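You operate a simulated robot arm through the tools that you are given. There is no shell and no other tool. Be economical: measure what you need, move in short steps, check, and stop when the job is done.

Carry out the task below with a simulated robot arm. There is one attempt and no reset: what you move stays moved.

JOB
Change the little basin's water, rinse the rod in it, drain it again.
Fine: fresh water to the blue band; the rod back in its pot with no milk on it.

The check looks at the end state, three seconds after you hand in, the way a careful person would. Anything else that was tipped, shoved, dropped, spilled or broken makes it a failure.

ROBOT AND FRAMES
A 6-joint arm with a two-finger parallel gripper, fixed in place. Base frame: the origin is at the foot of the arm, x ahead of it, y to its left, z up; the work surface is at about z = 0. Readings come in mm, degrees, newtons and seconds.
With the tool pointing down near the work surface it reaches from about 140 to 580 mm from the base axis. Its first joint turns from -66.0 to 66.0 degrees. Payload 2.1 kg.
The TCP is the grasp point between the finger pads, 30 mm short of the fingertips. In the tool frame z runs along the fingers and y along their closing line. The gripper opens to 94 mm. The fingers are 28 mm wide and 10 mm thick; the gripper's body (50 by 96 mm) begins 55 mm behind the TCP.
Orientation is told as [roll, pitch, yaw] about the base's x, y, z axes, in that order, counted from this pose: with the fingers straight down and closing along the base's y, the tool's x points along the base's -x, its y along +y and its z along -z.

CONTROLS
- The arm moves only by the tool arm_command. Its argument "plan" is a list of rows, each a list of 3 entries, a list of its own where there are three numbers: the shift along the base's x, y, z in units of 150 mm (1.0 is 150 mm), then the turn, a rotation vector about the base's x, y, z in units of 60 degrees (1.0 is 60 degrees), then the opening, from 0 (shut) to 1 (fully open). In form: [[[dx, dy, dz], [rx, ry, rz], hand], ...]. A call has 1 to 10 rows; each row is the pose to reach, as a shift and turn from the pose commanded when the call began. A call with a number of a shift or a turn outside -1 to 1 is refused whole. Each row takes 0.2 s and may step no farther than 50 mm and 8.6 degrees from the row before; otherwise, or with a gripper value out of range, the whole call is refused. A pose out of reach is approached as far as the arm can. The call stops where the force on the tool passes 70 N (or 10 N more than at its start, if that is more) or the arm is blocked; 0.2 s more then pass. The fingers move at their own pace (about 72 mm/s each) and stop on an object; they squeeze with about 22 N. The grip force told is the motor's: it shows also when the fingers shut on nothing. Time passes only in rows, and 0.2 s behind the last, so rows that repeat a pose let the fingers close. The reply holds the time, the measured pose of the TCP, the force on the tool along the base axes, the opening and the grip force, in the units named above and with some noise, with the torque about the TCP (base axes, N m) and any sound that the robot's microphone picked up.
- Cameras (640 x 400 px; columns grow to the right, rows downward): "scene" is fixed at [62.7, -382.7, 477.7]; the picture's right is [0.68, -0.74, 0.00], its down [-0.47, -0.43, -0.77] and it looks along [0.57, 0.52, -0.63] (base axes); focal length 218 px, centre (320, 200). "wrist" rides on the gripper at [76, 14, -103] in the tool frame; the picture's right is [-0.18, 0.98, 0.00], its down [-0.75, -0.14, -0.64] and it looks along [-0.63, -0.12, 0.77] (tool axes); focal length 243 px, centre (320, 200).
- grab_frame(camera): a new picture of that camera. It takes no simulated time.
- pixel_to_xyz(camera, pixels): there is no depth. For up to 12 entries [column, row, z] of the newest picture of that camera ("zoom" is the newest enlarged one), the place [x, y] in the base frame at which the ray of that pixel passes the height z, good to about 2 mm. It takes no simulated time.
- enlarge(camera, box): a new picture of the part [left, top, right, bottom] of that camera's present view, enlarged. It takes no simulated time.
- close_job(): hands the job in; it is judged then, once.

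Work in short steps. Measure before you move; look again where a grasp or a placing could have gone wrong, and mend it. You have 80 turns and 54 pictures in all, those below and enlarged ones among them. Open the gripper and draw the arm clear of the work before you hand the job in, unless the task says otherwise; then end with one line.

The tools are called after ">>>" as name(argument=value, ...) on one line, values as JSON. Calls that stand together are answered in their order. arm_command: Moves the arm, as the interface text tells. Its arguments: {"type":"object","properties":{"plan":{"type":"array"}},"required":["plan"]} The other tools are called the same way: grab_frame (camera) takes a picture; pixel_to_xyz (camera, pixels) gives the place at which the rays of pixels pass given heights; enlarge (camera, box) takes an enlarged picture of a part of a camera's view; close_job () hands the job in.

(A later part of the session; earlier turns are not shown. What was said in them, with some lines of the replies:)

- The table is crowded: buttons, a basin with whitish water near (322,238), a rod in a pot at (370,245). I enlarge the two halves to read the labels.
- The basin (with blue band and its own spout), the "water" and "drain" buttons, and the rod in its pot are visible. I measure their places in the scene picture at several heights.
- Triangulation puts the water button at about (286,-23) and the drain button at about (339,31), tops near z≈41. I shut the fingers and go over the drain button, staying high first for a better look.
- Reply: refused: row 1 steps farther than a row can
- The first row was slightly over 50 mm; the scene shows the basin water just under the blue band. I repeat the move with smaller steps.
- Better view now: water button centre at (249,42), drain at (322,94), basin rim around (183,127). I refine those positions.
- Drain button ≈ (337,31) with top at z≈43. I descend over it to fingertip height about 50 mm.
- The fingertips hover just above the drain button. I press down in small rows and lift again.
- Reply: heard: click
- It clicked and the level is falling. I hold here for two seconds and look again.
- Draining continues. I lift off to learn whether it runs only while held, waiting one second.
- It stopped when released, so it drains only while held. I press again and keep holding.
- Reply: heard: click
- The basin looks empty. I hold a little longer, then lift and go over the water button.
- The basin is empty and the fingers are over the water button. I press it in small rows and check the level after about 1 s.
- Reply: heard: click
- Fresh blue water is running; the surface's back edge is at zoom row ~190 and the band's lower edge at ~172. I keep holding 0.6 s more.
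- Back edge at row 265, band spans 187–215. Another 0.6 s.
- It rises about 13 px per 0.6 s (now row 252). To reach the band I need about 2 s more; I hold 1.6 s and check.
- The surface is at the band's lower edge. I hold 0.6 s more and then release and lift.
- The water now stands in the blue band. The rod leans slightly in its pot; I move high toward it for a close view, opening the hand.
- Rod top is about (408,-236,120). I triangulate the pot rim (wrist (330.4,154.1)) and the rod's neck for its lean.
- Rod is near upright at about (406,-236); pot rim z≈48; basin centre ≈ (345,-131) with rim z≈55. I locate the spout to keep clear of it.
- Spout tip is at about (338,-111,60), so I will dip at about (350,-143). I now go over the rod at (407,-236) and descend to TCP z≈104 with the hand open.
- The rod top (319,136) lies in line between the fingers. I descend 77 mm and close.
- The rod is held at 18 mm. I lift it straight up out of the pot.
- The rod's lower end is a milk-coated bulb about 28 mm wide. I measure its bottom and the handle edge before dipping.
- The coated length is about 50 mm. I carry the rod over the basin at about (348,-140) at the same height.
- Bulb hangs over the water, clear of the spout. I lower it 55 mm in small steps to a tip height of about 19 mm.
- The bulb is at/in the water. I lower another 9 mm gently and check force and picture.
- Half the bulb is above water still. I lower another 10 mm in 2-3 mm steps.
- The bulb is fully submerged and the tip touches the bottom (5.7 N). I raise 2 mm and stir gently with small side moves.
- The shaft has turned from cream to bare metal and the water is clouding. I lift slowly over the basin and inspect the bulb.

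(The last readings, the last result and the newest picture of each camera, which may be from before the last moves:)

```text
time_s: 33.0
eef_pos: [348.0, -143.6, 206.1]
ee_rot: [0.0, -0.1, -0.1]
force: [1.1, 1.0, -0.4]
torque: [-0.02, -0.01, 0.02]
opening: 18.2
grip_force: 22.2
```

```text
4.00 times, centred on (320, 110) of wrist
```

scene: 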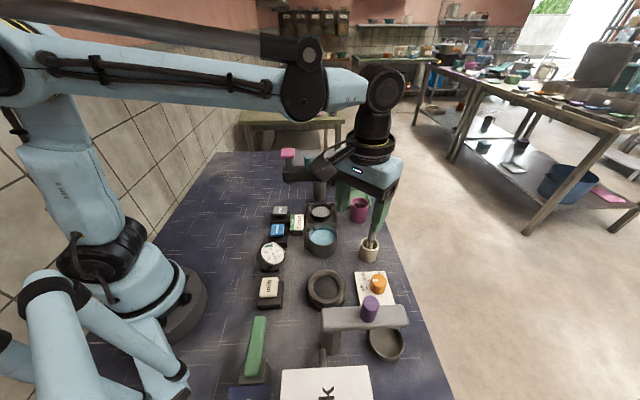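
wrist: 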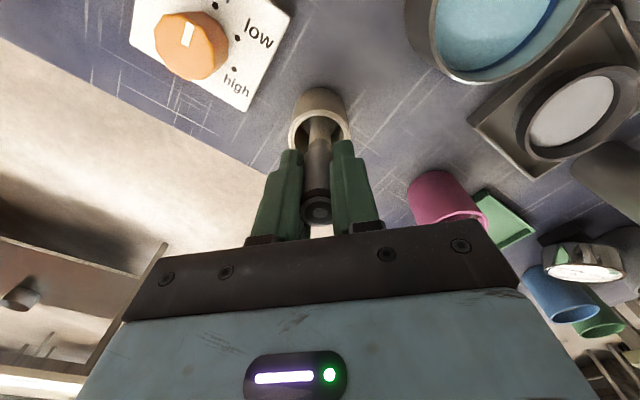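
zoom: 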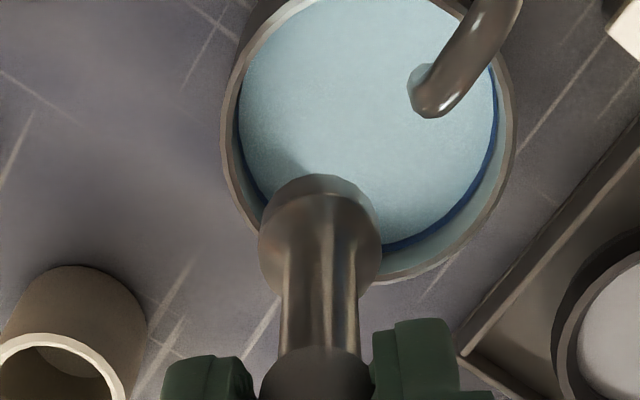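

The rod is bare metal, clean. I carry it back with the exact reverse shift (+0.39,-0.63) and look before lowering into the pot.

>>> arm_command(plan=[[[0.1, -0.16, 0], [0, 0, 0], 0.1], [[0.2, -0.32, 0], [0, 0, 0], 0.1], [[0.3, -0.48, 0], [0, 0, 0], 0.1], [[0.39, -0.63, 0], [0, 0, 0], 0.1], [[0.39, -0.63, 0], [0, 0, 0], 0.1], [[0.39, -0.63, -0.1], [0, 0, 0], 0.1], [[0.39, -0.63, -0.25], [0, 0, 0], 0.1], [[0.39, -0.63, -0.25], [0, 0, 0], 0.1]])

>>> enlarge(camera="scene", box=[310, 200, 406, 260])

>>> enlarge(camera="wrist", box=[240, 60, 400, 160])

```text
time_s: 34.8
eef_pos: [407.6, -236.4, 168.5]
ee_rot: [0.0, 0.0, 0.0]
force: [-0.1, -0.4, -2.1]
torque: [-0.02, 0.01, 0.04]
opening: 17.7
grip_force: 22.1
```

```text
6.67 times, centred on (358, 230) of scene
```

zoom: 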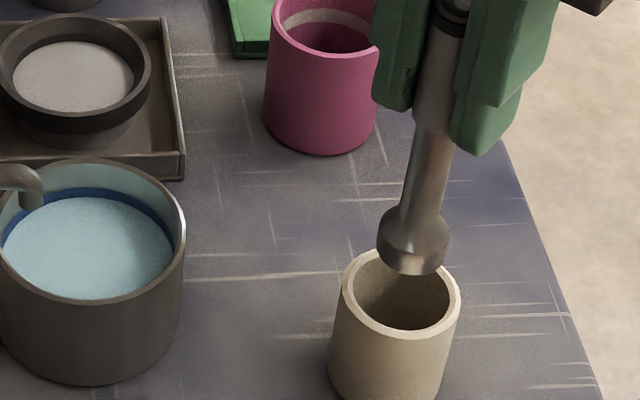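

```text
4.00 times, centred on (320, 110) of wrist
```

zoom: 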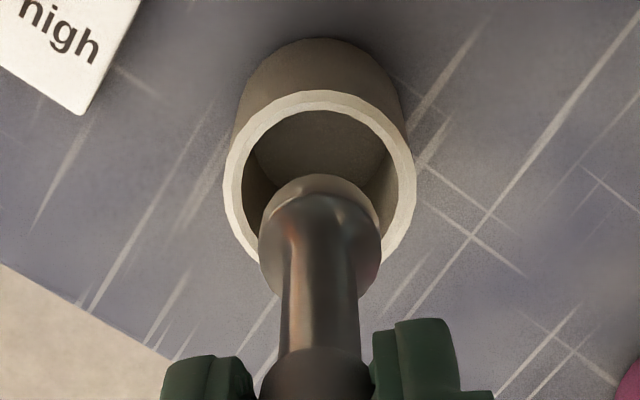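

The bulb lines up with the pot in both views. I lower in small steps by 0.43 units (65 mm), still gripping.

>>> arm_command(plan=[[[0, 0, -0.08], [0, 0, 0], 0.1], [[0, 0, -0.16], [0, 0, 0], 0.1], [[0, 0, -0.24], [0, 0, 0], 0.1], [[0, 0, -0.31], [0, 0, 0], 0.1], [[0, 0, -0.37], [0, 0, 0], 0.1], [[0, 0, -0.41], [0, 0, 0], 0.1]])

>>> enlarge(camera="scene", box=[310, 200, 406, 260])

```text
time_s: 36.2
eef_pos: [406.4, -235.8, 109.8]
ee_rot: [0.0, 0.0, 0.0]
force: [-0.6, 0.1, -0.2]
torque: [-0.04, -0.03, -0.02]
opening: 18.3
grip_force: 21.5
```

```text
6.67 times, centred on (358, 230) of scene
```

zoom: 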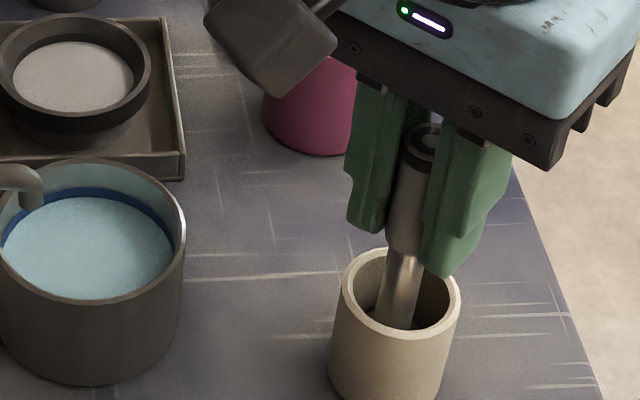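

It's in the pot, about 4 mm above the floor. I lower 4 mm more, then open the fingers gently.

>>> arm_command(plan=[[[0, 0, -0.015], [0, 0, 0], 0.1], [[0, 0, -0.027], [0, 0, 0], 0.1], [[0, 0, -0.027], [0, 0, 0], 0.25], [[0, 0, -0.027], [0, 0, 0], 0.4], [[0, 0, -0.027], [0, 0, 0], 0.6], [[0, 0, -0.027], [0, 0, 0], 0.7], [[0, 0, -0.027], [0, 0, 0], 0.7]])

>>> enlarge(camera="scene", box=[310, 200, 406, 260])

```text
time_s: 37.8
eef_pos: [406.8, -236.5, 105.3]
ee_rot: [-0.1, -0.2, 0.0]
force: [-0.2, -0.6, 0.5]
torque: [0.01, 0.0, -0.01]
opening: 65.9
grip_force: 0.0
```

```text
6.67 times, centred on (358, 230) of scene
```

zoom: 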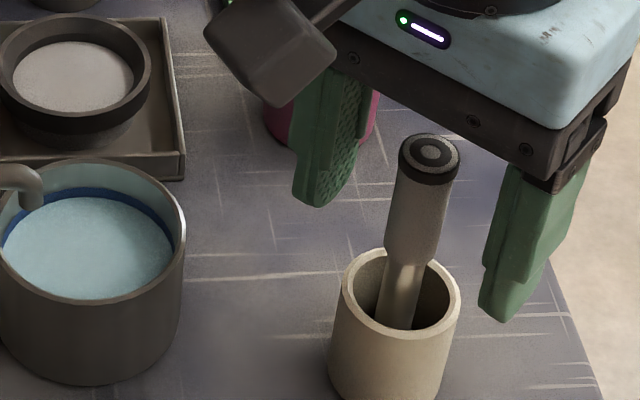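

The rod stands freely in its pot. I rise straight up, then travel back toward the drain button high, shutting the hand on the way.

>>> arm_command(plan=[[[0, 0, 0.25], [0, 0, 0], 0.7], [[0, 0, 0.5], [0, 0, 0], 0.7], [[0, 0, 0.8], [0, 0, 0], 0.7], [[-0.1, 0.25, 0.8], [0, 0, 0], 0.5], [[-0.2, 0.5, 0.8], [0, 0, 0], 0.2], [[-0.3, 0.75, 0.8], [0, 0, 0], 0], [[-0.4, 1, 0.8], [0, 0, 0], 0]])

>>> arm_command(plan=[[[0, 0.25, 0], [0, 0, 0], 0], [[-0.03, 0.5, 0], [0, 0, 0], 0], [[-0.07, 0.78, 0], [0, 0, 0], 0], [[-0.07, 0.78, -0.3], [0, 0, 0], 0], [[-0.07, 0.78, -0.6], [0, 0, 0], 0], [[-0.07, 0.78, -0.85], [0, 0, 0], 0], [[-0.07, 0.78, -0.92], [0, 0, 0], 0]])

>>> enlarge(camera="scene", box=[250, 190, 400, 284])

```text
time_s: 39.4
eef_pos: [346.5, -84.5, 224.3]
ee_rot: [0.0, 0.0, 0.1]
force: [-0.7, 0.3, -0.4]
torque: [-0.01, 0.03, -0.02]
opening: 0.0
grip_force: 21.9
```

```text
time_s: 41.0
eef_pos: [334.7, 30.9, 85.7]
ee_rot: [0.0, -0.1, 0.1]
force: [0.9, 0.2, -0.4]
torque: [0.02, 0.01, 0.0]
opening: 0.0
grip_force: 21.9
```

```text
4.26 times, centred on (325, 237) of scene
```

zoom: 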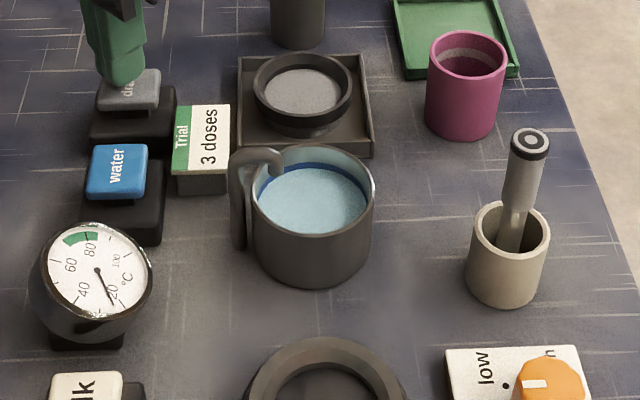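

The rod is home and clean. Over the drain button now; I press and hold until the basin empties (about 7–8 s).

>>> arm_command(plan=[[[0.01, 0, -0.08], [0, 0, 0], 0], [[0.01, 0, -0.12], [0, 0, 0], 0], [[0.01, 0, -0.12], [0, 0, 0], 0], [[0.01, 0, -0.12], [0, 0, 0], 0], [[0.01, 0, -0.12], [0, 0, 0], 0], [[0.01, 0, -0.12], [0, 0, 0], 0], [[0.01, 0, -0.12], [0, 0, 0], 0], [[0.01, 0, -0.12], [0, 0, 0], 0], [[0.01, 0, -0.12], [0, 0, 0], 0], [[0.01, 0, -0.12], [0, 0, 0], 0]])

>>> arm_command(plan=[[[0, 0, 0], [0, 0, 0], 0], [[0, 0, 0], [0, 0, 0], 0], [[0, 0, 0], [0, 0, 0], 0], [[0, 0, 0], [0, 0, 0], 0], [[0, 0, 0], [0, 0, 0], 0], [[0, 0, 0], [0, 0, 0], 0], [[0, 0, 0], [0, 0, 0], 0], [[0, 0, 0], [0, 0, 0], 0], [[0, 0, 0], [0, 0, 0], 0], [[0, 0, 0], [0, 0, 0], 0]])

>>> arm_command(plan=[[[0, 0, 0], [0, 0, 0], 0], [[0, 0, 0], [0, 0, 0], 0], [[0, 0, 0], [0, 0, 0], 0], [[0, 0, 0], [0, 0, 0], 0], [[0, 0, 0], [0, 0, 0], 0], [[0, 0, 0], [0, 0, 0], 0], [[0, 0, 0], [0, 0, 0], 0], [[0, 0, 0], [0, 0, 0], 0], [[0, 0, 0], [0, 0, 0], 0], [[0, 0, 0], [0, 0, 0], 0]])

>>> arm_command(plan=[[[0, 0, 0], [0, 0, 0], 0], [[0, 0, 0], [0, 0, 0], 0], [[0, 0, 0], [0, 0, 0], 0], [[0, 0, 0], [0, 0, 0], 0], [[0, 0, 0], [0, 0, 0], 0], [[0, 0, 0], [0, 0, 0], 0], [[0, 0, 0], [0, 0, 0], 0], [[0, 0, 0], [0, 0, 0], 0], [[0, 0, 0], [0, 0, 0], 0], [[0, 0, 0], [0, 0, 0], 0]])

>>> enlarge(camera="scene", box=[300, 214, 348, 244])

```text
time_s: 43.2
eef_pos: [335.4, 30.2, 68.4]
ee_rot: [0.0, -0.2, 0.0]
force: [0.1, 0.4, 1.6]
torque: [0.0, 0.04, -0.04]
opening: 0.0
grip_force: 22.3
heard: click
```

```text
time_s: 45.4
eef_pos: [336.5, 30.7, 69.6]
ee_rot: [0.0, -0.1, -0.1]
force: [0.7, -0.7, 2.5]
torque: [0.0, 0.03, 0.01]
opening: 0.0
grip_force: 22.1
```

```text
time_s: 47.6
eef_pos: [336.6, 30.9, 70.1]
ee_rot: [0.1, -0.1, 0.0]
force: [0.1, -0.7, 1.3]
torque: [0.0, -0.01, -0.01]
opening: 0.0
grip_force: 21.6
```

```text
time_s: 49.8
eef_pos: [336.7, 30.1, 69.1]
ee_rot: [0.0, -0.1, 0.0]
force: [0.0, -0.1, 0.5]
torque: [-0.01, 0.03, 0.0]
opening: 0.0
grip_force: 21.7
```

```text
13.33 times, centred on (324, 229) of scene
```

zoom: 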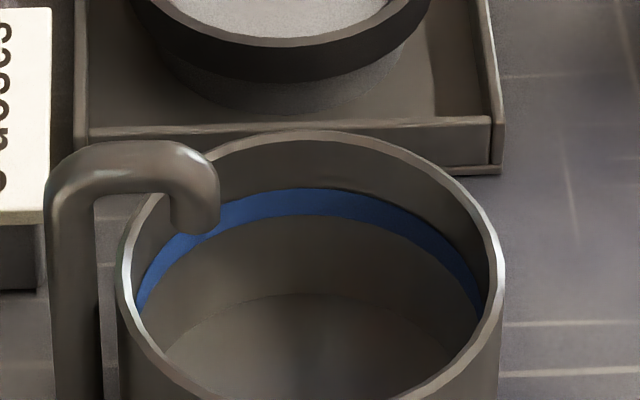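

The basin is dry and empty. I release the button, rise, draw back and open the hand, then take a last look.

>>> arm_command(plan=[[[0, 0, 0.2], [0, 0, 0], 0], [[0, 0, 0.5], [0, 0, 0], 0], [[0, 0, 0.8], [0, 0, 0], 0.3], [[0, 0, 1], [0, 0, 0], 0.7], [[-0.15, 0.1, 1], [0, 0, 0], 1], [[-0.3, 0.2, 1], [0, 0, 0], 1], [[-0.3, 0.2, 1], [0, 0, 0], 1]])

>>> grab_frame(camera="scene")

>>> enlarge(camera="scene", box=[250, 190, 400, 284])

```text
time_s: 51.4
eef_pos: [294.8, 62.0, 219.4]
ee_rot: [0.0, -0.2, 0.1]
force: [0.2, 0.5, -0.4]
torque: [0.01, -0.01, -0.06]
opening: 94.2
grip_force: 0.0
```

```text
9 pictures are left
```

scene: 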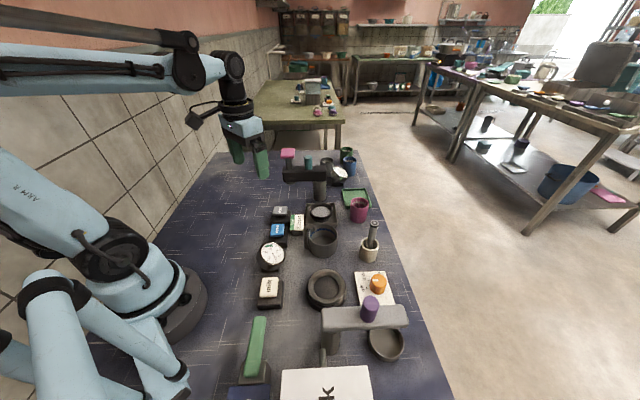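

```text
4.26 times, centred on (325, 237) of scene
```

zoom: 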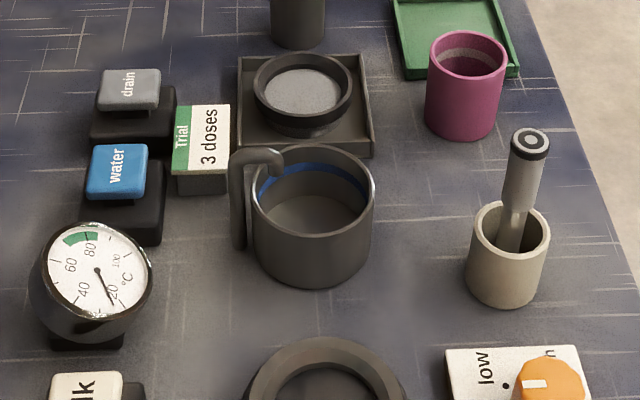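

The basin is drained, the clean rod stands in its pot, nothing else has moved and the arm is clear. I hand in.

>>> close_job()

```text
The job is handed in.
```

I drained the basin, refilled it with fresh water to the blue band, rinsed the rod clean in it and put it back in its pot. I then drained the basin again and left it empty, taking "fresh water to the blue band" to mean the rinse water.
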